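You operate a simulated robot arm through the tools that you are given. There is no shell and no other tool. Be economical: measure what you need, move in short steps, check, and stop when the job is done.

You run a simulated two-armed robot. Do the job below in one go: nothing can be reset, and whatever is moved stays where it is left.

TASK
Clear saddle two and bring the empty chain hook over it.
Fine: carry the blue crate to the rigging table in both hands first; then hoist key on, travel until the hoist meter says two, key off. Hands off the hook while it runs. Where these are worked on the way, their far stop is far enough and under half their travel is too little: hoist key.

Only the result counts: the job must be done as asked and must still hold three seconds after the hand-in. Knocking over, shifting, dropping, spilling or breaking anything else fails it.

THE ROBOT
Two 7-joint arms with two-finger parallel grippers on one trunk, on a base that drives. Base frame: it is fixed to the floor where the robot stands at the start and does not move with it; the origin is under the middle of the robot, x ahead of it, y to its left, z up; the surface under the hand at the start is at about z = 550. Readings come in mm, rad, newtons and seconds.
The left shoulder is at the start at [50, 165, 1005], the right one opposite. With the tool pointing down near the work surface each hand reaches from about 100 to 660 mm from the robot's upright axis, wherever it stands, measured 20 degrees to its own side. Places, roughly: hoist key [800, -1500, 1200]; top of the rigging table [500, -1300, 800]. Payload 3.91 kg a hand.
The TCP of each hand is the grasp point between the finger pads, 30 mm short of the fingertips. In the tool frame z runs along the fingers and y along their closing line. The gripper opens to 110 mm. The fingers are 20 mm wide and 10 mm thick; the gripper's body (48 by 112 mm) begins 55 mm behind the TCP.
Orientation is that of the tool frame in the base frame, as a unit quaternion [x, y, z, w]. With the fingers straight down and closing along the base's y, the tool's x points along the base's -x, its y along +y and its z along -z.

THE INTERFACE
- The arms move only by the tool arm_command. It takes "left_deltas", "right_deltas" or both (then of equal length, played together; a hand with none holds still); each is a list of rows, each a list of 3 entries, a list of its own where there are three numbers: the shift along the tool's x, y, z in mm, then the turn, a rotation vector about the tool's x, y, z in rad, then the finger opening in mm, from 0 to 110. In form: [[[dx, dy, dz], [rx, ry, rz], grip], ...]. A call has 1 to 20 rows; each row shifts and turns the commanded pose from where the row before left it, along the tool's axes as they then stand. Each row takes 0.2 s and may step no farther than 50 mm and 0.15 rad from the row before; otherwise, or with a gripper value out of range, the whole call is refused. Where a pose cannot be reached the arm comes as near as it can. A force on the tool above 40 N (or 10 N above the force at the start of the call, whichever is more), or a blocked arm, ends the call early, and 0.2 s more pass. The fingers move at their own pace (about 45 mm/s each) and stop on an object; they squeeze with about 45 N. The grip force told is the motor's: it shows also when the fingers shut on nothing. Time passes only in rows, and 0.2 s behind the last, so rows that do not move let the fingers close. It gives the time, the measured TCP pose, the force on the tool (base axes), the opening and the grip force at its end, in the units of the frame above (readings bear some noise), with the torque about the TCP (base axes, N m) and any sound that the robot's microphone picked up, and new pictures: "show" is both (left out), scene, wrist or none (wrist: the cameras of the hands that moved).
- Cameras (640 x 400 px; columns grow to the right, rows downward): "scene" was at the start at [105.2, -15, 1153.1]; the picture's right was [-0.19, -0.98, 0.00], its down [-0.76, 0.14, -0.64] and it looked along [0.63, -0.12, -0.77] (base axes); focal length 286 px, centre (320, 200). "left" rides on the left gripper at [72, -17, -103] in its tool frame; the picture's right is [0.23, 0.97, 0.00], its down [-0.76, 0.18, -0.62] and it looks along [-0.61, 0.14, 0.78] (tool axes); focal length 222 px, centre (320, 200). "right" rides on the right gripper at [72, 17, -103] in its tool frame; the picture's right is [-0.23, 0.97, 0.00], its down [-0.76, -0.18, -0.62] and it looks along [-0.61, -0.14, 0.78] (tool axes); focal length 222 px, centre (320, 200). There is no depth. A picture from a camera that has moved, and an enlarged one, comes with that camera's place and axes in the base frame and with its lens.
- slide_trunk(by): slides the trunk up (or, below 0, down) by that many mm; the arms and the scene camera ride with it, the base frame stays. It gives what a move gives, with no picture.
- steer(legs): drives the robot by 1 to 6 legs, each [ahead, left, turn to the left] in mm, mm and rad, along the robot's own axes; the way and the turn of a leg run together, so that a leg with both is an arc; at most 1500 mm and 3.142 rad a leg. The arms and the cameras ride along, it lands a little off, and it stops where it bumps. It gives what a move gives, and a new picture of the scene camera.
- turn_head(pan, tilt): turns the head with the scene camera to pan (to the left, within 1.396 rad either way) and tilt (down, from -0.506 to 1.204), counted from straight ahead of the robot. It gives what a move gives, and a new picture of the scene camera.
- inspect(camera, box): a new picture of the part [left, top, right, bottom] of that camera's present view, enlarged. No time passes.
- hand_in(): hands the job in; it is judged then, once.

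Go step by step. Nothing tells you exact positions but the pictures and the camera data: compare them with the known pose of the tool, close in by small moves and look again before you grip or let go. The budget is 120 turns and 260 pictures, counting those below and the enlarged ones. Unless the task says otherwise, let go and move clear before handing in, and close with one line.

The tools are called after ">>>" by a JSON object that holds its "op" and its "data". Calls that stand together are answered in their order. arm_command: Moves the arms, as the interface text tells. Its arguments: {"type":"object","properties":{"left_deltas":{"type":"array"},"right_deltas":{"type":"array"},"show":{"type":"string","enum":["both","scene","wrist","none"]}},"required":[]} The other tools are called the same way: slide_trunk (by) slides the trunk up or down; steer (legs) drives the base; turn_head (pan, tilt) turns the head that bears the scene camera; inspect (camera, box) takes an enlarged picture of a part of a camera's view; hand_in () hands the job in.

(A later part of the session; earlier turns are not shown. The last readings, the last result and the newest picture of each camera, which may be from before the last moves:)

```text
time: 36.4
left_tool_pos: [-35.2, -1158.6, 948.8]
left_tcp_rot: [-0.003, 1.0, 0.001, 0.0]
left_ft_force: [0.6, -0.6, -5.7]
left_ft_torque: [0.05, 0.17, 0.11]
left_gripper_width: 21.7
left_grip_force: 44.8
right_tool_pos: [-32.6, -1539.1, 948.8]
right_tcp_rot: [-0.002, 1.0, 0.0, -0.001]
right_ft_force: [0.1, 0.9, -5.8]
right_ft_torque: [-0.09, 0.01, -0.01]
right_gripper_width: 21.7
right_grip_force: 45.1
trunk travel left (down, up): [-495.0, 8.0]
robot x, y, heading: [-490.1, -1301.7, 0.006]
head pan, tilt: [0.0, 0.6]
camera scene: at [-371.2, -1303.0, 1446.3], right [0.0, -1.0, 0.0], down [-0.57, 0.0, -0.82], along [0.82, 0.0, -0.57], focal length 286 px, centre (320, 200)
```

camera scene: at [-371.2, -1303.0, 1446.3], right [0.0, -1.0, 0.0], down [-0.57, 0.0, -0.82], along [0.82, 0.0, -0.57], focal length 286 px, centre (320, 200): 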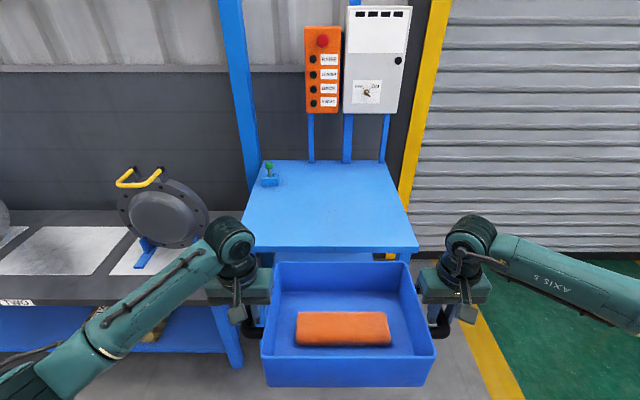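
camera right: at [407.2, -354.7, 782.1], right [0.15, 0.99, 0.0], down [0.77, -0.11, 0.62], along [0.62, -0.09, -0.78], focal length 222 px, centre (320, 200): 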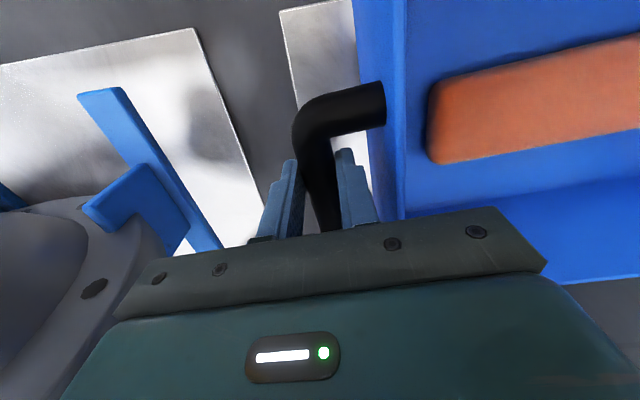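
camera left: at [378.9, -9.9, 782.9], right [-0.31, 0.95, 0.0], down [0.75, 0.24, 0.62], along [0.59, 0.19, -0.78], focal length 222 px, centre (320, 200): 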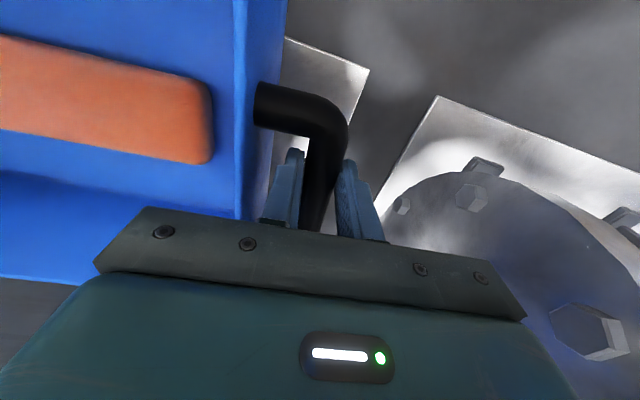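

The table is straight ahead and its surface is clear apart from a green-knobbed lever at the back left. I drive forward so the crate hangs over the front half.

>>> {"op": "inspect", "data": {"camera": "scene", "box": [240, 0, 440, 200]}}

>>> {"op": "steer", "data": {"legs": [[490, 0, 0]]}}

```text
2.00 times, centred on (340, 100) of scene
camera zoom: at [-371.2, -1303.0, 1446.3], right [0.0, -1.0, 0.0], down [-0.57, 0.0, -0.82], along [0.82, 0.0, -0.57], focal length 572 px, centre (280, 400)
```

zoom: 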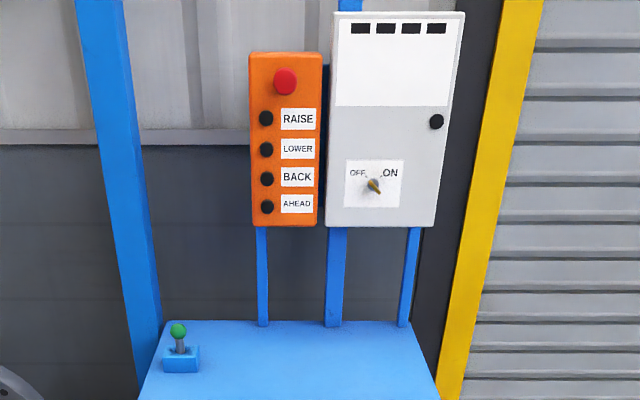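

```text
time: 39.3
left_tool_pos: [453.9, -1154.9, 948.7]
left_tcp_rot: [-0.004, 1.0, 0.0, -0.001]
left_ft_force: [0.1, -0.5, -5.3]
left_ft_torque: [0.03, 0.08, 0.08]
left_gripper_width: 21.8
left_grip_force: 45.1
right_tool_pos: [456.7, -1534.6, 949.4]
right_tcp_rot: [-0.005, 1.0, 0.0, 0.0]
right_ft_force: [-0.3, 0.2, -5.6]
right_ft_torque: [-0.04, 0.16, -0.04]
right_gripper_width: 21.8
right_grip_force: 45.3
trunk travel left (down, up): [-495.0, 8.0]
robot x, y, heading: [0.1, -1300.6, 0.008]
head pan, tilt: [0.0, 0.6]
camera scene: at [118.6, -1299.4, 1446.2], right [0.01, -1.0, 0.0], down [-0.57, 0.0, -0.82], along [0.82, 0.01, -0.57], focal length 286 px, centre (320, 200)
```

scene: 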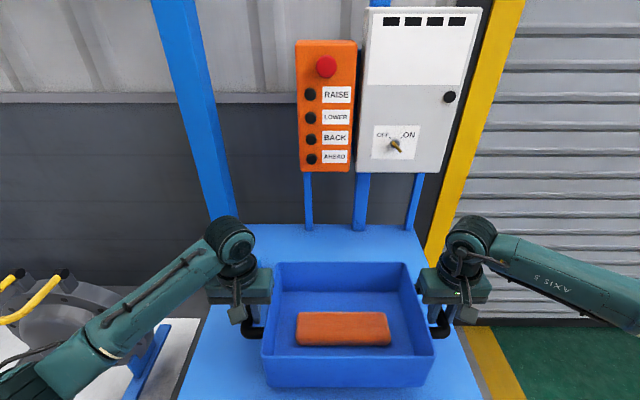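

The crate hangs over the table's front half. I lower it with the trunk part-way, then with the arms in small steps until contact.

>>> {"op": "slide_trunk", "data": {"by": -30}}

>>> {"op": "arm_command", "data": {"left_deltas": [[[0, 0, 3], [0, 0, 0], 0], [[0, 0, 3], [0, 0, 0], 0], [[0, 0, 2], [0, 0, 0], 0], [[0, 0, 2], [0, 0, 0], 0]], "right_deltas": [[[0, 0, 3], [0, 0, 0], 0], [[0, 0, 3], [0, 0, 0], 0], [[0, 0, 2], [0, 0, 0], 0], [[0, 0, 2], [0, 0, 0], 0]], "show": "scene"}}

```text
time: 40.1
left_tool_pos: [452.2, -1154.4, 920.1]
left_tcp_rot: [-0.005, 1.0, 0.0, 0.0]
left_ft_force: [1.3, 0.2, 0.7]
left_ft_torque: [0.0, 0.36, 0.02]
left_gripper_width: 21.6
left_grip_force: 45.1
right_tool_pos: [456.1, -1534.0, 919.9]
right_tcp_rot: [-0.005, 1.0, -0.001, 0.0]
right_ft_force: [1.3, -0.8, 0.6]
right_ft_torque: [-0.02, 0.55, 0.1]
right_gripper_width: 21.9
right_grip_force: 45.2
trunk travel left (down, up): [-465.0, 38.0]
robot x, y, heading: [-1.5, -1298.0, 0.01]
head pan, tilt: [0.0, 0.6]
```

```text
time: 41.1
left_tool_pos: [453.2, -1154.0, 917.5]
left_tcp_rot: [-0.005, 1.0, -0.002, 0.007]
left_ft_force: [-4.1, 1.8, 20.5]
left_ft_torque: [0.42, 1.19, -0.1]
left_gripper_width: 21.5
left_grip_force: 44.6
right_tool_pos: [457.4, -1534.3, 917.4]
right_tcp_rot: [-0.003, 1.0, 0.001, 0.008]
right_ft_force: [-4.5, -2.3, 20.1]
right_ft_torque: [-0.35, 1.17, 0.31]
right_gripper_width: 21.9
right_grip_force: 45.2
trunk travel left (down, up): [-465.0, 38.0]
robot x, y, heading: [-5.8, -1301.2, 0.004]
head pan, tilt: [0.0, 0.6]
stopped in row 4 (left hand): the force on the tool passed its limit at 48 N (the readings are from after the stop); the commanded pose is now the measured one
camera scene: at [113.1, -1299.1, 1416.2], right [0.01, -1.0, 0.0], down [-0.56, 0.0, -0.83], along [0.83, 0.01, -0.56], focal length 286 px, centre (320, 200)
```

scene: 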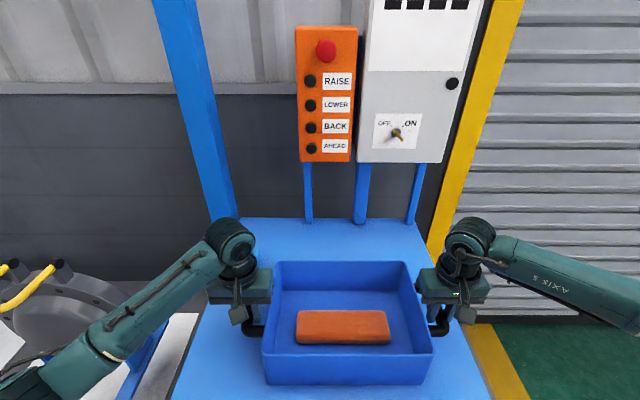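

The crate sits on the table (contact at about TCP z 919). I relieve the pressure and open the fingers slightly.

>>> {"op": "arm_command", "data": {"left_deltas": [[[0, 0, -1.5], [0, 0, 0], 0], [[0, 0, 0], [0, 0, 0], 34], [[0, 0, 0], [0, 0, 0], 34], [[0, 0, 0], [0, 0, 0], 34]], "right_deltas": [[[0, 0, -1.5], [0, 0, 0], 0], [[0, 0, 0], [0, 0, 0], 34], [[0, 0, 0], [0, 0, 0], 34], [[0, 0, 0], [0, 0, 0], 34]], "show": "both"}}

```text
time: 42.1
left_tool_pos: [454.7, -1154.8, 915.2]
left_tcp_rot: [-0.004, 1.0, 0.0, 0.005]
left_ft_force: [-0.7, 0.3, 0.0]
left_ft_torque: [-0.01, 0.02, 0.01]
left_gripper_width: 34.0
left_grip_force: 0.0
right_tool_pos: [458.3, -1535.8, 913.4]
right_tcp_rot: [-0.002, 1.0, 0.001, 0.005]
right_ft_force: [-0.8, 0.1, -0.5]
right_ft_torque: [0.0, 0.01, 0.05]
right_gripper_width: 34.0
right_grip_force: 0.1
trunk travel left (down, up): [-465.0, 38.0]
robot x, y, heading: [-1.0, -1297.2, 0.005]
head pan, tilt: [0.0, 0.6]
camera scene: at [116.9, -1299.3, 1416.4], right [0.01, -1.0, 0.0], down [-0.56, 0.0, -0.83], along [0.83, 0.01, -0.56], focal length 286 px, centre (320, 200)
camera right: at [385.5, -1518.3, 1016.3], right [0.22, 0.98, 0.0], down [0.76, -0.17, 0.63], along [0.62, -0.14, -0.78], focal length 222 px, centre (320, 200)
camera left: at [382.4, -1172.2, 1017.9], right [-0.24, 0.97, 0.0], down [0.75, 0.19, 0.63], along [0.61, 0.15, -0.78], focal length 222 px, centre (320, 200)
```

scene: 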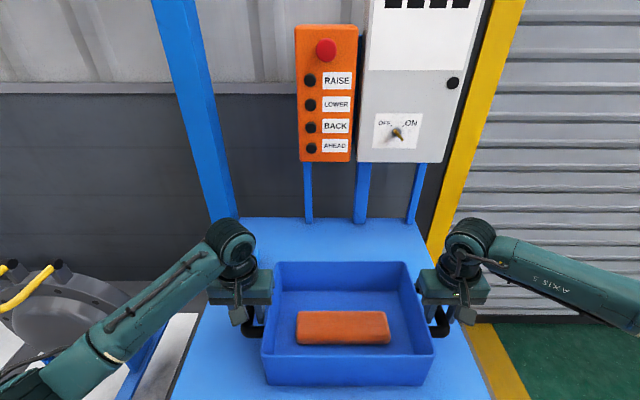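
right: 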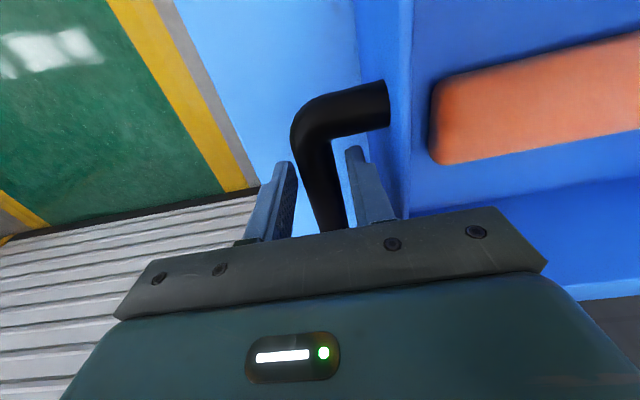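
left: 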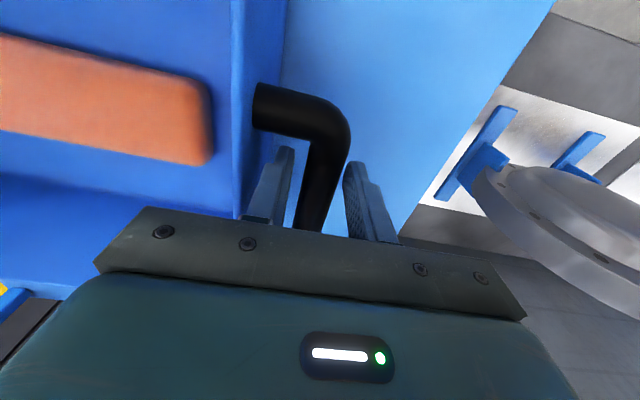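

The handles are free. I lift both hands straight up clear of the crate.

>>> {"op": "arm_command", "data": {"left_deltas": [[[0, 0, -15], [0, 0, 0], 34], [[0, 0, -25], [0, 0, 0], 34], [[0, 0, -30], [0, 0, 0], 34], [[0, 0, -40], [0, 0, 0], 34], [[0, 0, -40], [0, 0, 0], 34]], "right_deltas": [[[0, 0, -15], [0, 0, 0], 34], [[0, 0, -25], [0, 0, 0], 34], [[0, 0, -30], [0, 0, 0], 34], [[0, 0, -40], [0, 0, 0], 34], [[0, 0, -40], [0, 0, 0], 34]], "show": "scene"}}

>>> {"op": "turn_head", "data": {"pan": -0.2, "tilt": 0.25}}

>>> {"op": "inspect", "data": {"camera": "scene", "box": [230, 60, 430, 260]}}

```text
time: 43.3
left_tool_pos: [452.7, -1155.1, 1063.1]
left_tcp_rot: [-0.004, 1.0, -0.001, 0.004]
left_ft_force: [-0.7, -0.2, 0.0]
left_ft_torque: [0.0, 0.01, 0.0]
left_gripper_width: 34.1
left_grip_force: 0.0
right_tool_pos: [457.2, -1534.5, 1066.9]
right_tcp_rot: [-0.003, 1.0, 0.0, 0.005]
right_ft_force: [0.0, -0.4, -0.3]
right_ft_torque: [0.0, 0.02, -0.01]
right_gripper_width: 33.9
right_grip_force: 0.0
trunk travel left (down, up): [-465.0, 38.0]
robot x, y, heading: [0.7, -1300.4, 0.008]
head pan, tilt: [0.0, 0.6]
camera scene: at [116.7, -1299.2, 1416.3], right [0.01, -1.0, 0.0], down [-0.56, 0.0, -0.83], along [0.83, 0.01, -0.56], focal length 286 px, centre (320, 200)
```

scene: 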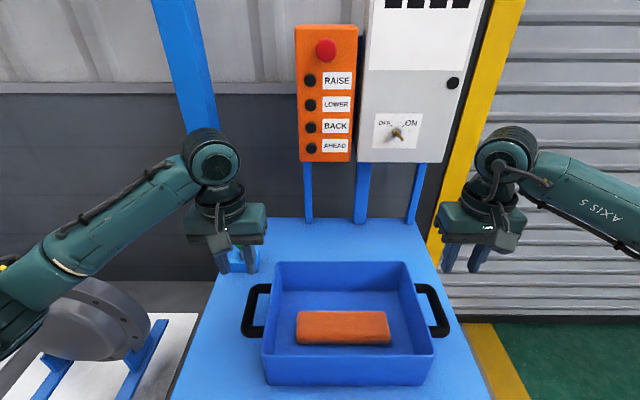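

```text
time: 44.1
left_tool_pos: [453.6, -1156.0, 1063.6]
left_tcp_rot: [-0.004, 1.0, -0.001, 0.006]
left_ft_force: [0.0, -1.1, 0.8]
left_ft_torque: [0.01, -0.02, -0.06]
left_gripper_width: 34.1
left_grip_force: 0.0
right_tool_pos: [457.2, -1535.9, 1063.8]
right_tcp_rot: [-0.002, 1.0, 0.001, 0.005]
right_ft_force: [0.2, -0.4, 0.0]
right_ft_torque: [0.01, -0.01, 0.0]
right_gripper_width: 33.8
right_grip_force: 0.1
trunk travel left (down, up): [-465.0, 38.0]
robot x, y, heading: [1.2, -1297.8, 0.003]
head pan, tilt: [-0.201, 0.25]
camera scene: at [120.5, -1317.9, 1448.5], right [-0.19, -0.98, 0.0], down [-0.24, 0.05, -0.97], along [0.95, -0.19, -0.25], focal length 286 px, centre (320, 200)
```

scene: 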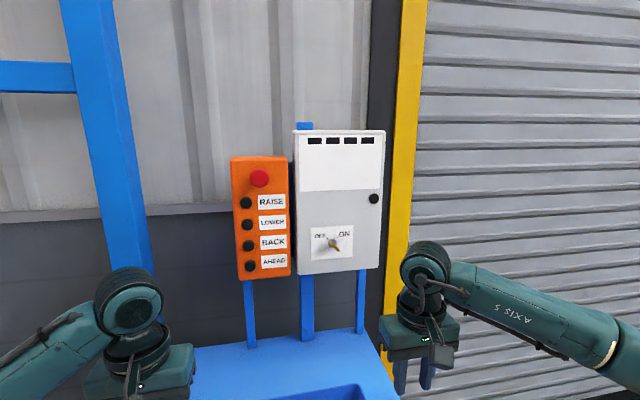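

```text
2.00 times, centred on (330, 160) of scene
camera zoom: at [120.5, -1317.9, 1448.5], right [-0.19, -0.98, 0.0], down [-0.24, 0.05, -0.97], along [0.95, -0.19, -0.25], focal length 572 px, centre (300, 280)
```

zoom: 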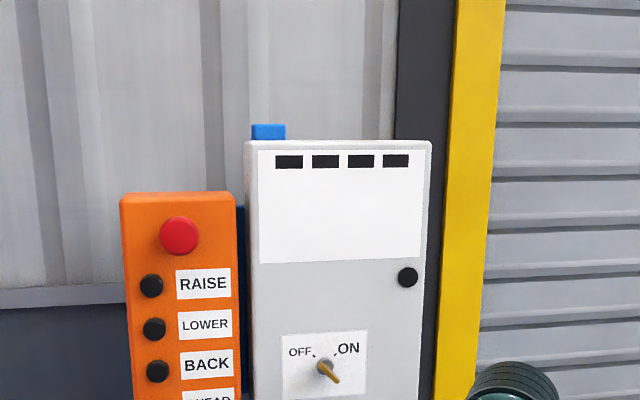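

The crate stands on the table and the hands are free. Now I look for the hoist meter, the green lever and the hook's rail.

>>> {"op": "turn_head", "data": {"pan": 0.45, "tilt": 0.65}}

>>> {"op": "turn_head", "data": {"pan": 0.5, "tilt": -0.35}}

>>> {"op": "turn_head", "data": {"pan": 1.1, "tilt": -0.1}}

```text
time: 45.1
left_tool_pos: [452.8, -1155.2, 1065.2]
left_tcp_rot: [-0.005, 1.0, -0.001, 0.005]
left_ft_force: [-0.7, -0.1, 0.0]
left_ft_torque: [-0.02, 0.0, -0.01]
left_gripper_width: 33.8
left_grip_force: 0.2
right_tool_pos: [458.3, -1535.6, 1064.6]
right_tcp_rot: [-0.002, 1.0, 0.001, 0.005]
right_ft_force: [-0.9, 0.6, -0.2]
right_ft_torque: [0.01, -0.02, -0.05]
right_gripper_width: 34.0
right_grip_force: 0.2
trunk travel left (down, up): [-465.0, 38.0]
robot x, y, heading: [-2.4, -1300.3, 0.007]
head pan, tilt: [0.45, 0.649]
camera scene: at [106.7, -1261.7, 1412.1], right [0.44, -0.9, 0.0], down [-0.54, -0.27, -0.8], along [0.71, 0.35, -0.6], focal length 286 px, centre (320, 200)
```

scene: 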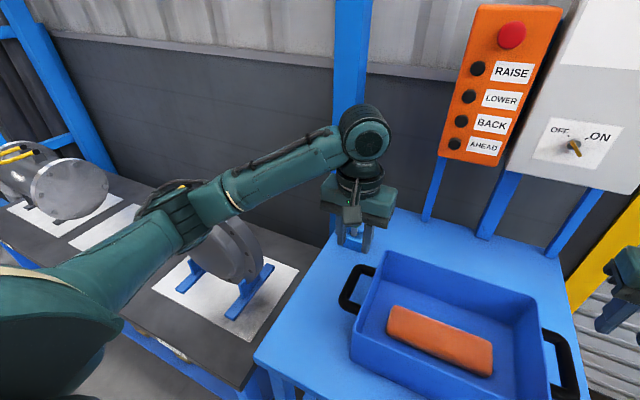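

```text
time: 46.4
left_tool_pos: [454.0, -1156.1, 1063.1]
left_tcp_rot: [-0.004, 1.0, -0.001, 0.005]
left_ft_force: [0.0, -0.1, 0.2]
left_ft_torque: [0.0, 0.06, -0.04]
left_gripper_width: 34.0
left_grip_force: 0.0
right_tool_pos: [457.8, -1535.2, 1064.7]
right_tcp_rot: [-0.004, 1.0, 0.001, 0.005]
right_ft_force: [0.2, -0.5, -0.3]
right_ft_torque: [0.0, 0.02, 0.05]
right_gripper_width: 34.1
right_grip_force: 0.0
trunk travel left (down, up): [-465.0, 38.0]
robot x, y, heading: [1.1, -1296.8, 0.014]
head pan, tilt: [0.499, -0.351]
camera scene: at [95.2, -1263.1, 1500.9], right [0.49, -0.87, 0.0], down [0.3, 0.17, -0.94], along [0.82, 0.46, 0.34], focal length 286 px, centre (320, 200)
```

scene: 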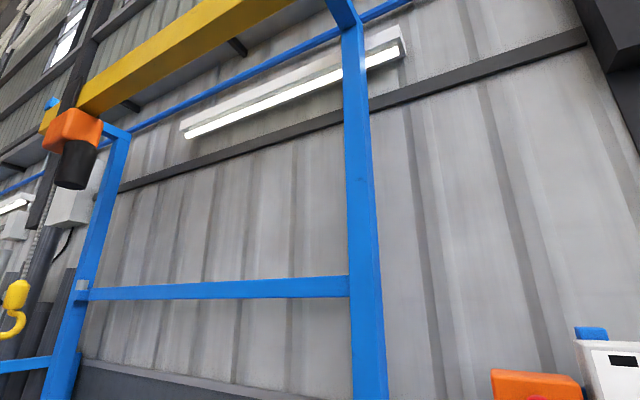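

```text
time: 47.4
left_tool_pos: [453.5, -1155.1, 1063.7]
left_tcp_rot: [-0.004, 1.0, -0.001, 0.005]
left_ft_force: [0.0, 0.2, 0.7]
left_ft_torque: [-0.01, 0.04, -0.01]
left_gripper_width: 34.0
left_grip_force: 0.0
right_tool_pos: [457.9, -1534.2, 1064.6]
right_tcp_rot: [-0.003, 1.0, 0.001, 0.005]
right_ft_force: [0.8, 0.4, -0.2]
right_ft_torque: [0.02, -0.02, 0.02]
right_gripper_width: 34.0
right_grip_force: 0.1
trunk travel left (down, up): [-465.0, 38.0]
robot x, y, heading: [0.1, -1301.7, 0.007]
head pan, tilt: [1.1, -0.099]
camera scene: at [67.8, -1222.2, 1480.4], right [0.89, -0.45, 0.0], down [0.04, 0.09, -0.99], along [0.45, 0.89, 0.1], focal length 286 px, centre (320, 200)
```

scene: 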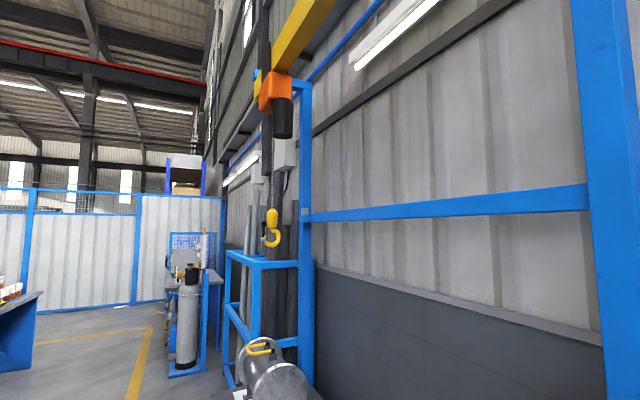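

The hook hangs at saddle one on a beam, so AHEAD/BACK drives the trolley; the white cabinet with dark windows next to the key is probably the meter. I lift the right hand and turn it to point forward at the panel.

>>> {"op": "turn_head", "data": {"pan": -0.2, "tilt": 0.35}}

>>> {"op": "arm_command", "data": {"right_deltas": [[[0, 25, -40], [0, 0, 0], 60], [[0, 25, -40], [0, 0, 0], 60], [[0, 0, 0], [0, -0.1428, 0], 60], [[0, 0, 0], [0, -0.1428, 0], 60], [[0, 0, 0], [0, -0.1428, 0], 60], [[0, 0, 0], [0, -0.1428, 0], 60], [[0, 0, 0], [0, -0.1428, 0], 60], [[0, 0, 0], [0, -0.1428, 0], 60], [[0, 0, 0], [0, -0.1428, 0], 60], [[0, 0, 0], [0, -0.1428, 0], 60], [[0, 0, 0], [0, -0.1428, 0], 60], [[0, 0, 0], [0, -0.1428, 0], 60], [[0, 0, 0], [0, -0.1428, 0], 60]], "show": "both"}}

```text
time: 48.9
left_tool_pos: [453.2, -1155.1, 1063.2]
left_tcp_rot: [-0.004, 1.0, -0.001, 0.005]
left_ft_force: [0.1, -0.1, -0.1]
left_ft_torque: [0.01, 0.01, 0.01]
left_gripper_width: 34.3
left_grip_force: 0.1
right_tool_pos: [458.0, -1535.1, 1064.3]
right_tcp_rot: [-0.003, 1.0, 0.0, 0.006]
right_ft_force: [-0.1, -0.8, 0.1]
right_ft_torque: [-0.01, -0.03, 0.02]
right_gripper_width: 33.9
right_grip_force: 0.0
trunk travel left (down, up): [-465.0, 38.0]
robot x, y, heading: [-2.7, -1302.0, 0.008]
head pan, tilt: [-0.201, 0.351]
camera scene: at [120.2, -1317.8, 1439.2], right [-0.19, -0.98, 0.0], down [-0.34, 0.07, -0.94], along [0.92, -0.18, -0.34], focal length 286 px, centre (320, 200)
```

scene: 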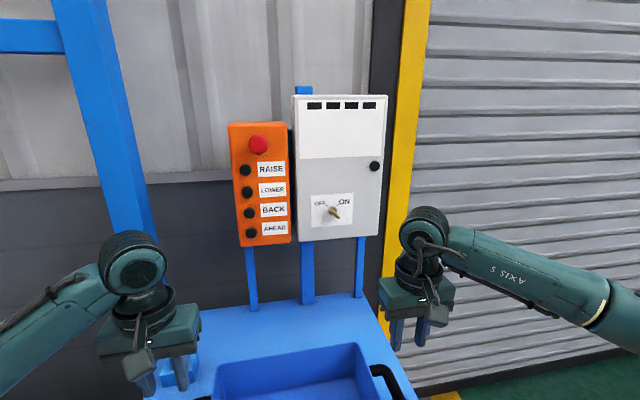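

```text
time: 51.7
left_tool_pos: [453.6, -1155.5, 1064.4]
left_tcp_rot: [-0.004, 1.0, -0.001, 0.005]
left_ft_force: [0.6, 0.5, -0.1]
left_ft_torque: [0.03, 0.02, -0.02]
left_gripper_width: 34.0
left_grip_force: 0.1
right_tool_pos: [455.9, -1484.7, 1144.9]
right_tcp_rot: [-0.001, 0.838, 0.002, 0.545]
right_ft_force: [0.4, 0.4, 0.2]
right_ft_torque: [0.01, 0.03, 0.01]
right_gripper_width: 60.1
right_grip_force: 0.0
right hand out of reach, approached as far as the arm can: row 11, 12, 13
trunk travel left (down, up): [-465.0, 38.0]
robot x, y, heading: [-1.3, -1300.2, 0.007]
head pan, tilt: [-0.201, 0.351]
camera scene: at [120.2, -1317.8, 1439.1], right [-0.19, -0.98, 0.0], down [-0.34, 0.07, -0.94], along [0.92, -0.18, -0.34], focal length 286 px, centre (320, 200)
camera right: at [332.2, -1468.4, 1119.9], right [0.09, 0.97, 0.21], down [-0.26, -0.18, 0.95], along [0.96, -0.14, 0.24], focal length 222 px, centre (320, 200)
```

scene: 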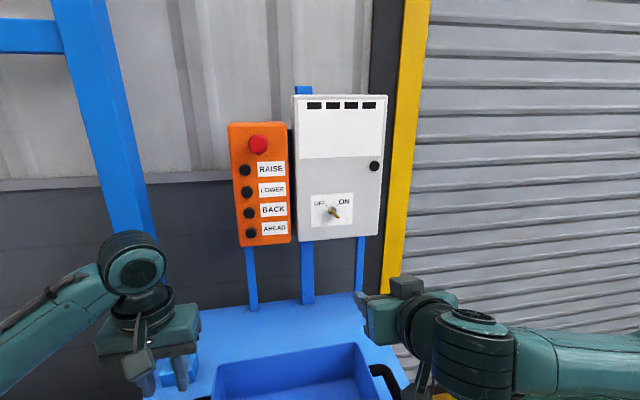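
right: 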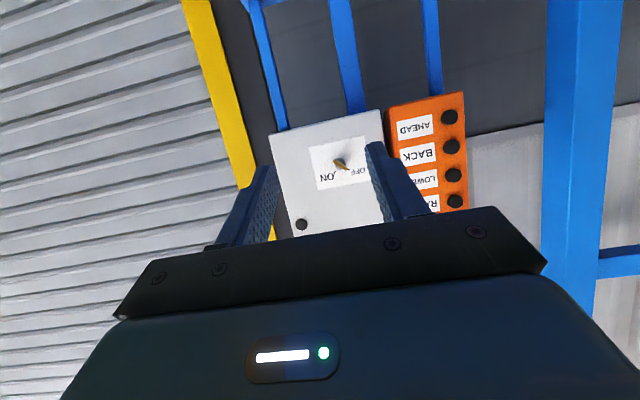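

The hand is at 1.15 rad of tilt and limited by being too close to the body. I move forward, then finish the rotation, and look at the key.

>>> {"op": "arm_command", "data": {"right_deltas": [[[-14, 0, 31], [0, 0, 0], 60], [[-14, 0, 31], [0, 0, 0], 60], [[-14, 0, 31], [0, 0, 0], 60], [[0, 0, 0], [0, -0.14, 0], 60], [[0, 0, 0], [0, -0.14, 0], 60], [[0, 0, 0], [0, -0.137, 0], 60]], "show": "both"}}

>>> {"op": "inspect", "data": {"camera": "right", "box": [240, 60, 440, 260]}}

>>> {"op": "inspect", "data": {"camera": "scene", "box": [295, 180, 375, 230]}}

```text
time: 53.1
left_tool_pos: [452.5, -1154.8, 1063.2]
left_tcp_rot: [-0.004, 1.0, -0.001, 0.005]
left_ft_force: [0.6, -0.1, 0.7]
left_ft_torque: [0.01, 0.0, 0.02]
left_gripper_width: 34.2
left_grip_force: 0.1
right_tool_pos: [557.0, -1461.9, 1150.8]
right_tcp_rot: [-0.021, 0.82, 0.017, 0.572]
right_ft_force: [-0.1, -0.3, 1.1]
right_ft_torque: [-0.02, 0.02, -0.01]
right_gripper_width: 59.9
right_grip_force: 0.1
right hand out of reach, approached as far as the arm can: row 4, 5, 6
trunk travel left (down, up): [-465.0, 38.0]
robot x, y, heading: [-1.4, -1299.5, 0.008]
head pan, tilt: [-0.201, 0.351]
camera scene: at [120.0, -1317.9, 1439.1], right [-0.19, -0.98, 0.0], down [-0.34, 0.07, -0.94], along [0.92, -0.18, -0.34], focal length 286 px, centre (320, 200)
camera right: at [434.3, -1452.4, 1118.3], right [0.03, 0.98, 0.22], down [-0.31, -0.2, 0.93], along [0.95, -0.09, 0.3], focal length 222 px, centre (320, 200)
```

scene: 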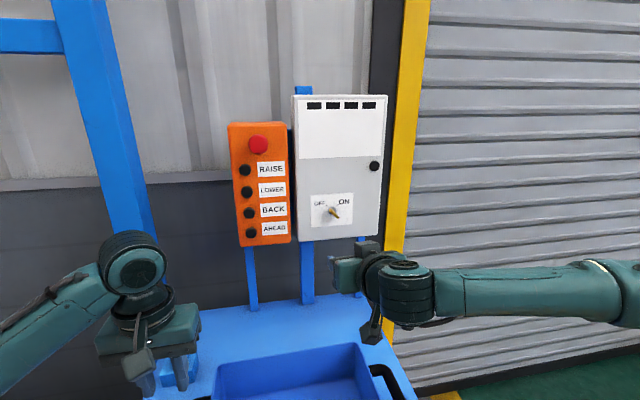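
right: 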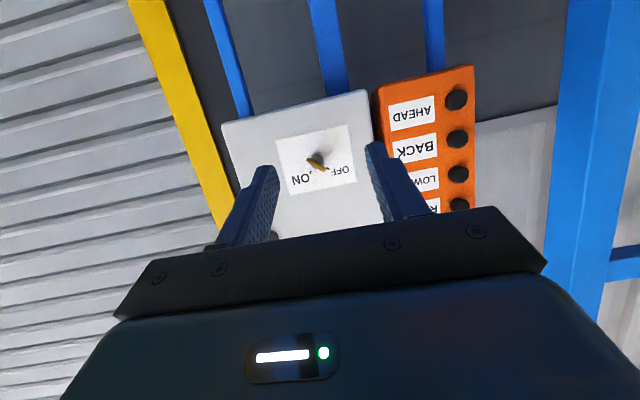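

```text
2.00 times, centred on (340, 160) of right
camera zoom: at [434.3, -1452.4, 1118.3], right [0.03, 0.98, 0.22], down [-0.31, -0.2, 0.93], along [0.95, -0.09, 0.3], focal length 444 px, centre (280, 280)
```

zoom: 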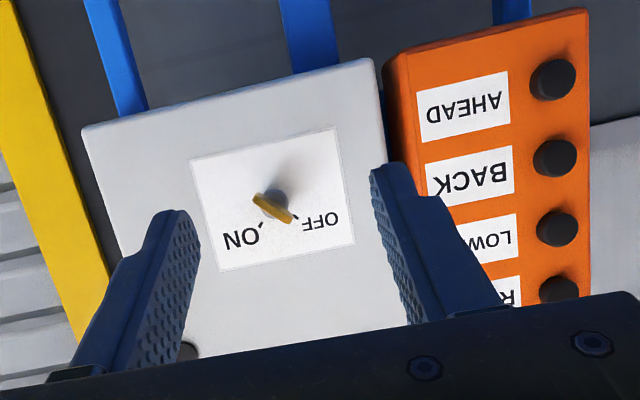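

```text
8.00 times, centred on (335, 205) of scene
camera zoom: at [120.0, -1317.9, 1439.1], right [-0.19, -0.98, 0.0], down [-0.34, 0.07, -0.94], along [0.92, -0.18, -0.34], focal length 2290 px, centre (200, 160)
```

zoom: 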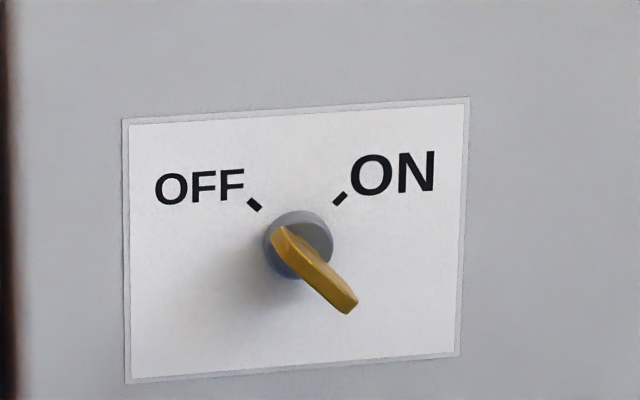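

The key's bow points along the OFF mark (down-right diagonal), so it turns about 90° clockwise to ON. I move further forward to give the wrist room and see what orientation the arm takes.

>>> {"op": "arm_command", "data": {"right_deltas": [[[-11, 0, 30], [0, 0, 0], 60], [[-11, 0, 30], [0, 0, 0], 60], [[0, 0, 0], [0, 0, 0], 60]], "show": "none"}}

```text
time: 53.9
left_tool_pos: [453.9, -1156.4, 1063.6]
left_tcp_rot: [-0.004, 1.0, -0.001, 0.006]
left_ft_force: [-0.9, -0.5, 0.4]
left_ft_torque: [0.03, -0.01, 0.01]
left_gripper_width: 33.7
left_grip_force: 0.0
right_tool_pos: [621.0, -1460.1, 1151.4]
right_tcp_rot: [-0.021, 0.82, 0.016, 0.572]
right_ft_force: [-0.5, 0.0, -0.6]
right_ft_torque: [-0.01, -0.03, -0.03]
right_gripper_width: 60.0
right_grip_force: 0.0
trunk travel left (down, up): [-465.0, 38.0]
robot x, y, heading: [-1.0, -1300.6, 0.005]
head pan, tilt: [-0.201, 0.351]
```

The commanded pose follows the measured one, so I try the remaining tilt here.

>>> {"op": "arm_command", "data": {"right_deltas": [[[0, 0, 0], [0, -0.12, 0], 60], [[0, 0, 0], [0, -0.12, 0], 60], [[0, 0, 0], [0, -0.11, 0], 60]], "show": "none"}}

```text
time: 54.7
left_tool_pos: [453.3, -1156.3, 1063.1]
left_tcp_rot: [-0.004, 1.0, 0.0, 0.005]
left_ft_force: [0.0, 0.0, -0.2]
left_ft_torque: [0.01, 0.03, -0.01]
left_gripper_width: 33.8
left_grip_force: 0.0
right_tool_pos: [620.7, -1452.9, 1154.8]
right_tcp_rot: [-0.027, 0.811, 0.023, 0.584]
right_ft_force: [-0.8, -0.8, -0.6]
right_ft_torque: [0.03, -0.04, 0.03]
right_gripper_width: 60.1
right_grip_force: 0.0
right hand out of reach, approached as far as the arm can: row 1, 2, 3
trunk travel left (down, up): [-465.0, 38.0]
robot x, y, heading: [0.6, -1300.2, 0.005]
head pan, tilt: [-0.201, 0.351]
```

The wrist limits the tilt at about 1.25 rad here. Lowering the trunk with the hands raised relative to it should help, so I raise both hands 140 mm first.

>>> {"op": "arm_command", "data": {"left_deltas": [[[0, 0, -40], [0, 0, 0], 34], [[0, 0, -40], [0, 0, 0], 34], [[0, 0, -40], [0, 0, 0], 34], [[0, 0, -20], [0, 0, 0], 34]], "right_deltas": [[[-33, 0, -11], [0, 0, 0], 60], [[-33, 0, -11], [0, 0, 0], 60], [[-33, 0, -11], [0, 0, 0], 60], [[-33, 0, -11], [0, 0, 0], 60]], "show": "scene"}}

>>> {"op": "slide_trunk", "data": {"by": -140}}

>>> {"op": "arm_command", "data": {"right_deltas": [[[0, 0, 0], [0, -0.12, 0], 60], [[0, 0, 0], [0, -0.1, 0], 60], [[0, 0, 0], [0, -0.1, 0], 60]], "show": "scene"}}

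```text
time: 55.7
left_tool_pos: [452.7, -1155.8, 1206.1]
left_tcp_rot: [-0.005, 1.0, -0.001, 0.004]
left_ft_force: [1.1, 0.2, -0.4]
left_ft_torque: [0.01, -0.01, 0.0]
left_gripper_width: 34.0
left_grip_force: 0.0
right_tool_pos: [621.1, -1454.7, 1292.7]
right_tcp_rot: [-0.028, 0.812, 0.023, 0.583]
right_ft_force: [-0.1, 0.4, -0.5]
right_ft_torque: [0.01, 0.0, -0.01]
right_gripper_width: 59.8
right_grip_force: 0.1
trunk travel left (down, up): [-465.0, 38.0]
robot x, y, heading: [-3.9, -1296.7, 0.01]
head pan, tilt: [-0.201, 0.351]
camera scene: at [119.8, -1317.7, 1439.1], right [-0.19, -0.98, 0.0], down [-0.34, 0.07, -0.94], along [0.92, -0.18, -0.34], focal length 286 px, centre (320, 200)
```

scene: 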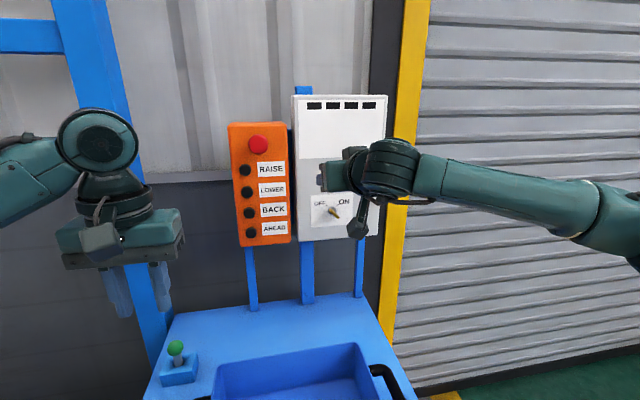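

```text
time: 57.4
left_tool_pos: [454.4, -1155.0, 1065.5]
left_tcp_rot: [-0.004, 1.0, -0.001, 0.004]
left_ft_force: [-0.5, 0.8, 0.7]
left_ft_torque: [-0.05, 0.02, 0.02]
left_gripper_width: 33.9
left_grip_force: 0.0
right_tool_pos: [620.3, -1455.2, 1152.5]
right_tcp_rot: [-0.027, 0.811, 0.022, 0.584]
right_ft_force: [-0.6, -0.3, -0.4]
right_ft_torque: [0.02, -0.01, -0.03]
right_gripper_width: 60.2
right_grip_force: 0.0
trunk travel left (down, up): [-325.0, 178.0]
robot x, y, heading: [-4.4, -1302.3, 0.006]
head pan, tilt: [-0.201, 0.351]
```

```text
time: 58.1
left_tool_pos: [453.6, -1155.5, 1066.3]
left_tcp_rot: [-0.004, 1.0, -0.001, 0.005]
left_ft_force: [-0.1, -0.6, -1.3]
left_ft_torque: [-0.03, -0.01, 0.0]
left_gripper_width: 34.3
left_grip_force: 0.1
right_tool_pos: [621.5, -1455.2, 1154.2]
right_tcp_rot: [-0.025, 0.741, 0.026, 0.671]
right_ft_force: [-0.5, 0.5, -1.3]
right_ft_torque: [0.01, -0.01, 0.03]
right_gripper_width: 60.0
right_grip_force: 0.2
right hand out of reach, approached as far as the arm can: row 3
trunk travel left (down, up): [-325.0, 178.0]
robot x, y, heading: [-3.1, -1300.7, 0.004]
head pan, tilt: [-0.201, 0.351]
camera scene: at [120.1, -1317.8, 1299.2], right [-0.19, -0.98, 0.0], down [-0.34, 0.07, -0.94], along [0.92, -0.18, -0.34], focal length 286 px, centre (320, 200)
```

scene: 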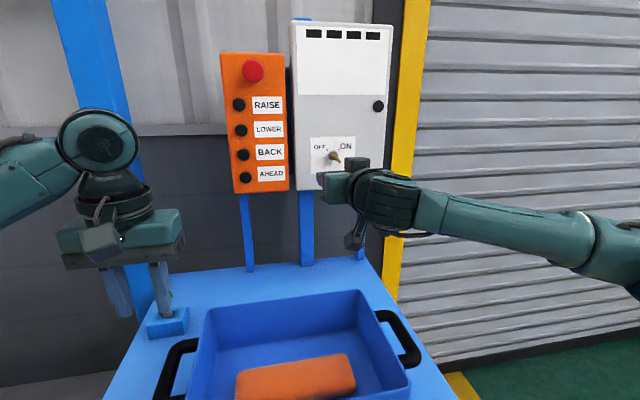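

The tilt is now 1.47 rad. I gain a bit more room the same way: raise the hands 70 mm, trunk down 70 mm, then finish squaring up.

>>> {"op": "arm_command", "data": {"left_deltas": [[[0, 0, -35], [0, 0, 0], 34], [[0, 0, -35], [0, 0, 0], 34]], "right_deltas": [[[-35, 0, 0], [0, 0, 0], 60], [[-35, 0, 0], [0, 0, 0], 60]], "show": "none"}}

>>> {"op": "slide_trunk", "data": {"by": -70}}

>>> {"op": "arm_command", "data": {"right_deltas": [[[0, 0, 0], [0, -0.1, 0], 60], [[0, 0, 0], [0, 0, 0], 60]], "show": "both"}}

```text
time: 58.8
left_tool_pos: [452.2, -1154.3, 1136.0]
left_tcp_rot: [-0.005, 1.0, -0.001, 0.005]
left_ft_force: [0.7, -0.2, 0.1]
left_ft_torque: [-0.01, -0.05, 0.01]
left_gripper_width: 34.0
left_grip_force: 0.1
right_tool_pos: [626.1, -1454.6, 1220.8]
right_tcp_rot: [-0.025, 0.743, 0.026, 0.669]
right_ft_force: [-0.6, 0.1, 0.0]
right_ft_torque: [0.0, 0.04, 0.01]
right_gripper_width: 59.9
right_grip_force: 0.0
trunk travel left (down, up): [-325.0, 178.0]
robot x, y, heading: [-1.9, -1297.0, 0.006]
head pan, tilt: [-0.201, 0.351]
```

```text
time: 59.8
left_tool_pos: [451.9, -1155.3, 1065.1]
left_tcp_rot: [-0.004, 1.0, -0.001, 0.004]
left_ft_force: [-0.5, 1.4, -0.4]
left_ft_torque: [0.0, -0.01, -0.01]
left_gripper_width: 33.9
left_grip_force: 0.1
right_tool_pos: [627.0, -1453.4, 1152.0]
right_tcp_rot: [-0.025, 0.742, 0.025, 0.67]
right_ft_force: [0.1, -0.8, 0.5]
right_ft_torque: [-0.02, -0.02, -0.02]
right_gripper_width: 59.7
right_grip_force: 0.1
trunk travel left (down, up): [-255.0, 248.0]
robot x, y, heading: [1.3, -1299.4, 0.002]
head pan, tilt: [-0.201, 0.351]
```

```text
time: 60.4
left_tool_pos: [452.0, -1154.6, 1065.9]
left_tcp_rot: [-0.005, 1.0, 0.0, 0.005]
left_ft_force: [0.7, -0.2, 0.1]
left_ft_torque: [0.0, -0.05, 0.01]
left_gripper_width: 33.9
left_grip_force: 0.1
right_tool_pos: [625.6, -1454.0, 1151.4]
right_tcp_rot: [-0.023, 0.707, 0.026, 0.706]
right_ft_force: [-0.5, -0.5, 0.7]
right_ft_torque: [0.01, 0.0, -0.01]
right_gripper_width: 60.1
right_grip_force: 0.0
trunk travel left (down, up): [-255.0, 248.0]
robot x, y, heading: [0.9, -1301.4, 0.004]
head pan, tilt: [-0.201, 0.351]
camera scene: at [120.2, -1317.9, 1229.2], right [-0.19, -0.98, 0.0], down [-0.34, 0.07, -0.94], along [0.92, -0.18, -0.34], focal length 286 px, centre (320, 200)
camera right: at [521.3, -1444.9, 1078.3], right [-0.07, 0.97, 0.23], down [-0.61, -0.23, 0.76], along [0.79, -0.09, 0.6], focal length 222 px, centre (320, 200)
```

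scene: 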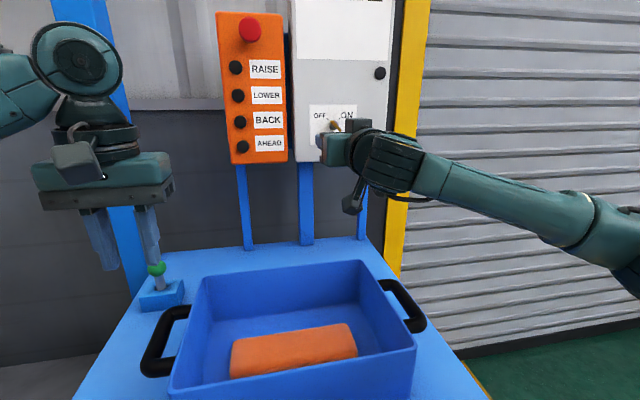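
right: 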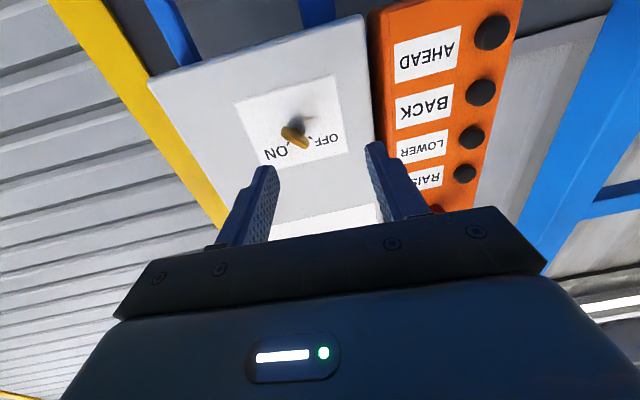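

The hand points forward, and I place the key at about (778, -1477, 1167). I correct the yaw, line up, and roll the hand -45° so the fingers straddle the bow.

>>> {"op": "arm_command", "data": {"right_deltas": [[[0, 0, 0], [0.069, 0, 0], 60], [[-15.6, -23, 0], [0, 0, 0], 60], [[0, 0, 0], [0, 0, -0.131], 60], [[0, 0, 0], [0, 0, -0.131], 60], [[0, 0, 0], [0, 0, -0.131], 60], [[0, 0, 0], [0, 0, -0.131], 60], [[0, 0, 0], [0, 0, -0.131], 60], [[0, 0, 0], [0, 0, -0.131], 60]], "show": "both"}}

>>> {"op": "inspect", "data": {"camera": "right", "box": [220, 40, 420, 240]}}

>>> {"op": "inspect", "data": {"camera": "scene", "box": [290, 90, 410, 170]}}

```text
time: 62.2
left_tool_pos: [452.7, -1156.1, 1064.8]
left_tcp_rot: [-0.004, 1.0, -0.001, 0.006]
left_ft_force: [0.0, 0.0, 0.4]
left_ft_torque: [0.03, 0.01, -0.03]
left_gripper_width: 34.0
left_grip_force: 0.2
right_tool_pos: [628.2, -1477.8, 1167.1]
right_tcp_rot: [-0.27, 0.655, -0.27, 0.653]
right_ft_force: [-0.1, 0.5, -0.2]
right_ft_torque: [0.05, -0.01, 0.01]
right_gripper_width: 60.1
right_grip_force: 0.0
trunk travel left (down, up): [-255.0, 248.0]
robot x, y, heading: [-2.4, -1300.2, 0.007]
head pan, tilt: [-0.201, 0.351]
camera scene: at [120.1, -1317.8, 1229.1], right [-0.19, -0.98, 0.0], down [-0.34, 0.07, -0.94], along [0.92, -0.18, -0.34], focal length 286 px, centre (320, 200)
camera right: at [522.8, -1517.7, 1103.2], right [0.0, 0.85, -0.53], down [-0.62, 0.41, 0.67], along [0.78, 0.33, 0.53], focal length 222 px, centre (320, 200)
```

scene: 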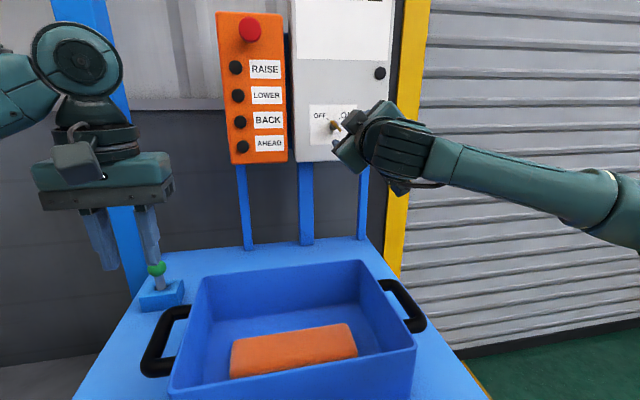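
right: 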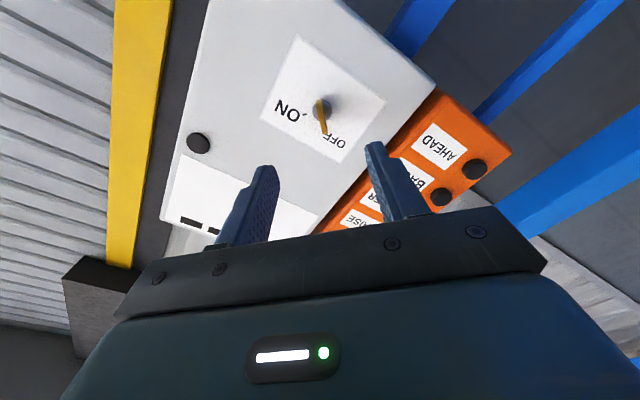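

```text
2.00 times, centred on (320, 140) of right
camera zoom: at [522.8, -1517.7, 1103.2], right [0.0, 0.85, -0.53], down [-0.62, 0.41, 0.67], along [0.78, 0.33, 0.53], focal length 444 px, centre (320, 320)
```

zoom: 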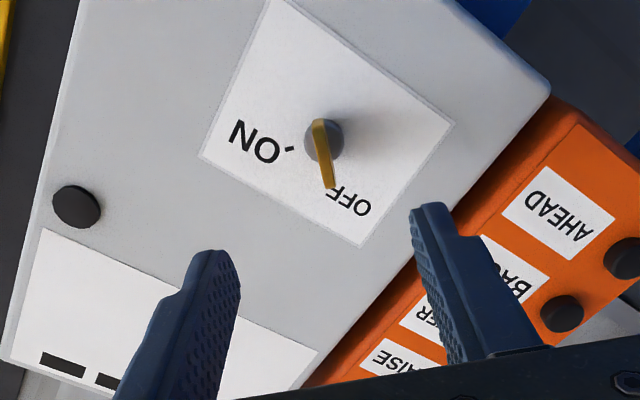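

```text
5.00 times, centred on (350, 130) of scene
camera zoom: at [120.1, -1317.8, 1229.1], right [-0.19, -0.98, 0.0], down [-0.34, 0.07, -0.94], along [0.92, -0.18, -0.34], focal length 1431 px, centre (170, 550)
```

zoom: 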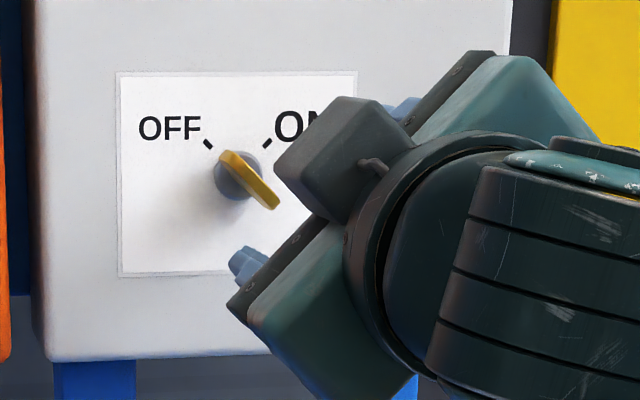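

The bow is aligned with the finger gap. I move closer to just in front of it.

>>> {"op": "arm_command", "data": {"right_deltas": [[[0, 0, 30], [0, 0, 0], 45], [[0, 0, 30], [0, 0, 0], 45]], "show": "none"}}

>>> {"op": "inspect", "data": {"camera": "right", "box": [220, 40, 420, 240]}}

>>> {"op": "inspect", "data": {"camera": "scene", "box": [290, 90, 410, 170]}}

```text
time: 62.8
left_tool_pos: [453.4, -1155.2, 1065.6]
left_tcp_rot: [-0.005, 1.0, -0.001, 0.005]
left_ft_force: [0.0, -0.7, -0.2]
left_ft_torque: [0.0, -0.02, 0.01]
left_gripper_width: 34.0
left_grip_force: 0.1
right_tool_pos: [686.6, -1478.6, 1166.7]
right_tcp_rot: [-0.272, 0.654, -0.267, 0.653]
right_ft_force: [0.4, 0.1, 0.4]
right_ft_torque: [0.03, 0.01, 0.03]
right_gripper_width: 44.8
right_grip_force: 0.1
trunk travel left (down, up): [-255.0, 248.0]
robot x, y, heading: [0.0, -1299.6, 0.005]
head pan, tilt: [-0.201, 0.351]
```

```text
2.00 times, centred on (320, 140) of right
camera zoom: at [582.9, -1518.0, 1102.8], right [0.0, 0.85, -0.53], down [-0.62, 0.41, 0.67], along [0.78, 0.33, 0.53], focal length 444 px, centre (320, 320)
```

zoom: 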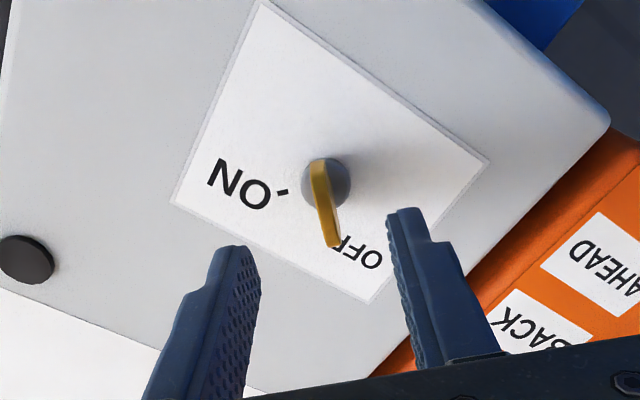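

```text
5.00 times, centred on (350, 130) of scene
camera zoom: at [120.4, -1317.8, 1229.1], right [-0.19, -0.98, 0.0], down [-0.34, 0.07, -0.94], along [0.92, -0.18, -0.34], focal length 1431 px, centre (170, 550)
```

zoom: 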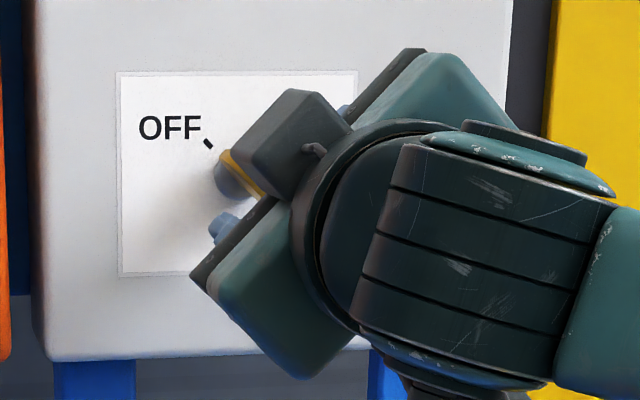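

By parallax I place the bow's front edge at x≈755, its centre at (-1475, 1167), and the panel face at x≈789. I advance to TCP x≈743 with the bow between the fingers.

>>> {"op": "arm_command", "data": {"right_deltas": [[[-2.5, 2.5, 28], [0, 0, 0], 45], [[0, 0, 28], [0, 0, 0], 45]], "show": "none"}}

>>> {"op": "inspect", "data": {"camera": "right", "box": [220, 40, 420, 240]}}

```text
time: 63.4
left_tool_pos: [453.0, -1154.0, 1065.0]
left_tcp_rot: [-0.004, 1.0, -0.001, 0.005]
left_ft_force: [0.5, -0.2, -0.1]
left_ft_torque: [0.01, 0.01, -0.04]
left_gripper_width: 33.9
left_grip_force: 0.1
right_tool_pos: [743.7, -1473.9, 1165.8]
right_tcp_rot: [-0.271, 0.655, -0.268, 0.653]
right_ft_force: [-0.3, 0.0, 0.4]
right_ft_torque: [0.02, -0.01, 0.01]
right_gripper_width: 45.1
right_grip_force: 0.1
trunk travel left (down, up): [-255.0, 248.0]
robot x, y, heading: [-0.2, -1301.4, 0.011]
head pan, tilt: [-0.201, 0.351]
```

```text
2.00 times, centred on (320, 140) of right
camera zoom: at [639.2, -1513.2, 1102.4], right [0.0, 0.85, -0.53], down [-0.62, 0.41, 0.67], along [0.78, 0.33, 0.53], focal length 444 px, centre (320, 320)
```

zoom: 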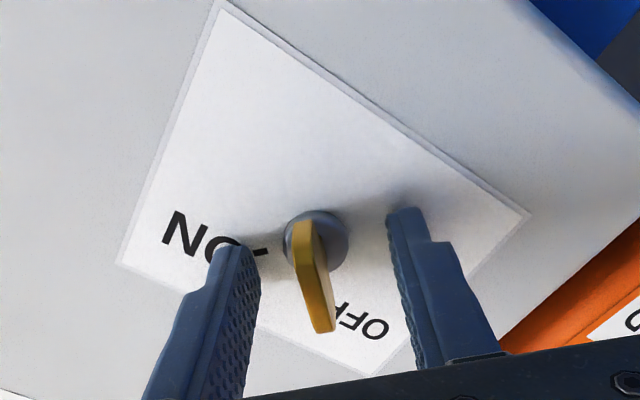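

The bow sits between the fingertips. I nudge and close on it.

>>> {"op": "arm_command", "data": {"right_deltas": [[[0, -2, 3], [0, 0, 0], 40], [[0, 0, 0], [0, 0, 0], 0], [[0, 0, 0], [0, 0, 0], 0], [[0, 0, 0], [0, 0, 0], 0], [[0, 0, 0], [0, 0, 0], 0]], "show": "none"}}

>>> {"op": "inspect", "data": {"camera": "right", "box": [220, 40, 420, 240]}}

```text
time: 64.6
left_tool_pos: [450.7, -1154.3, 1066.6]
left_tcp_rot: [-0.004, 1.0, -0.002, 0.007]
left_ft_force: [0.1, -0.9, -0.3]
left_ft_torque: [0.01, 0.01, 0.0]
left_gripper_width: 34.0
left_grip_force: 0.1
right_tool_pos: [744.0, -1472.9, 1167.1]
right_tcp_rot: [-0.271, 0.655, -0.268, 0.652]
right_ft_force: [-16.0, 2.2, -9.2]
right_ft_torque: [0.0, 0.21, -0.01]
right_gripper_width: 21.5
right_grip_force: 45.0
trunk travel left (down, up): [-255.0, 248.0]
robot x, y, heading: [-2.5, -1298.8, 0.005]
head pan, tilt: [-0.201, 0.351]
```

```text
2.00 times, centred on (320, 140) of right
camera zoom: at [640.3, -1513.5, 1104.0], right [-0.01, 0.85, -0.53], down [-0.62, 0.41, 0.67], along [0.78, 0.33, 0.53], focal length 444 px, centre (320, 320)
```

zoom: 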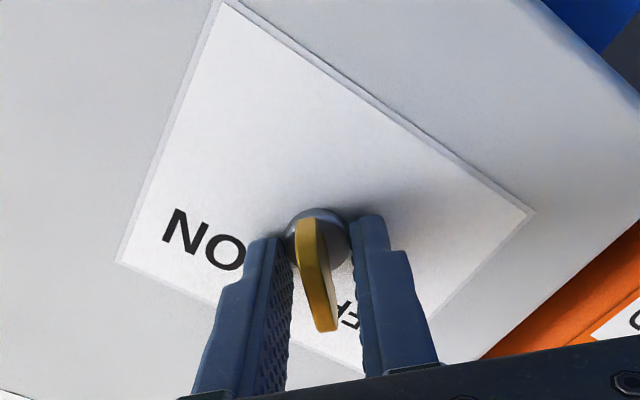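

The fingers closed on the round hub rather than the bow. I open, back off 10 mm, and close again on the bow alone.

>>> {"op": "arm_command", "data": {"right_deltas": [[[0, 0, 0], [0, 0, 0], 40], [[0, 0, 0], [0, 0, 0], 40], [[0, -1, -10], [0, 0, 0], 40], [[0, 0, 0], [0, 0, 0], 0], [[0, 0, 0], [0, 0, 0], 0], [[0, 0, 0], [0, 0, 0], 0], [[0, 0, 0], [0, 0, 0], 0]], "show": "none"}}

>>> {"op": "inspect", "data": {"camera": "right", "box": [220, 40, 420, 240]}}

```text
time: 66.2
left_tool_pos: [454.0, -1154.5, 1066.0]
left_tcp_rot: [-0.005, 1.0, -0.001, 0.005]
left_ft_force: [-0.2, 0.3, -0.1]
left_ft_torque: [-0.02, 0.0, -0.01]
left_gripper_width: 33.9
left_grip_force: 0.1
right_tool_pos: [735.2, -1474.0, 1167.3]
right_tcp_rot: [-0.273, 0.654, -0.267, 0.653]
right_ft_force: [-4.0, 7.1, -9.9]
right_ft_torque: [0.02, -0.98, -0.3]
right_gripper_width: 5.7
right_grip_force: 45.1
trunk travel left (down, up): [-255.0, 248.0]
robot x, y, heading: [-2.8, -1300.4, 0.009]
head pan, tilt: [-0.201, 0.351]
```

```text
2.00 times, centred on (320, 140) of right
camera zoom: at [631.5, -1513.7, 1103.9], right [-0.01, 0.85, -0.53], down [-0.62, 0.41, 0.67], along [0.78, 0.33, 0.53], focal length 444 px, centre (320, 320)
```

zoom: 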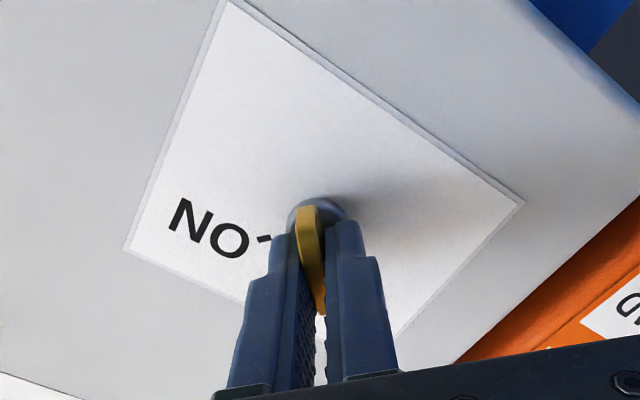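

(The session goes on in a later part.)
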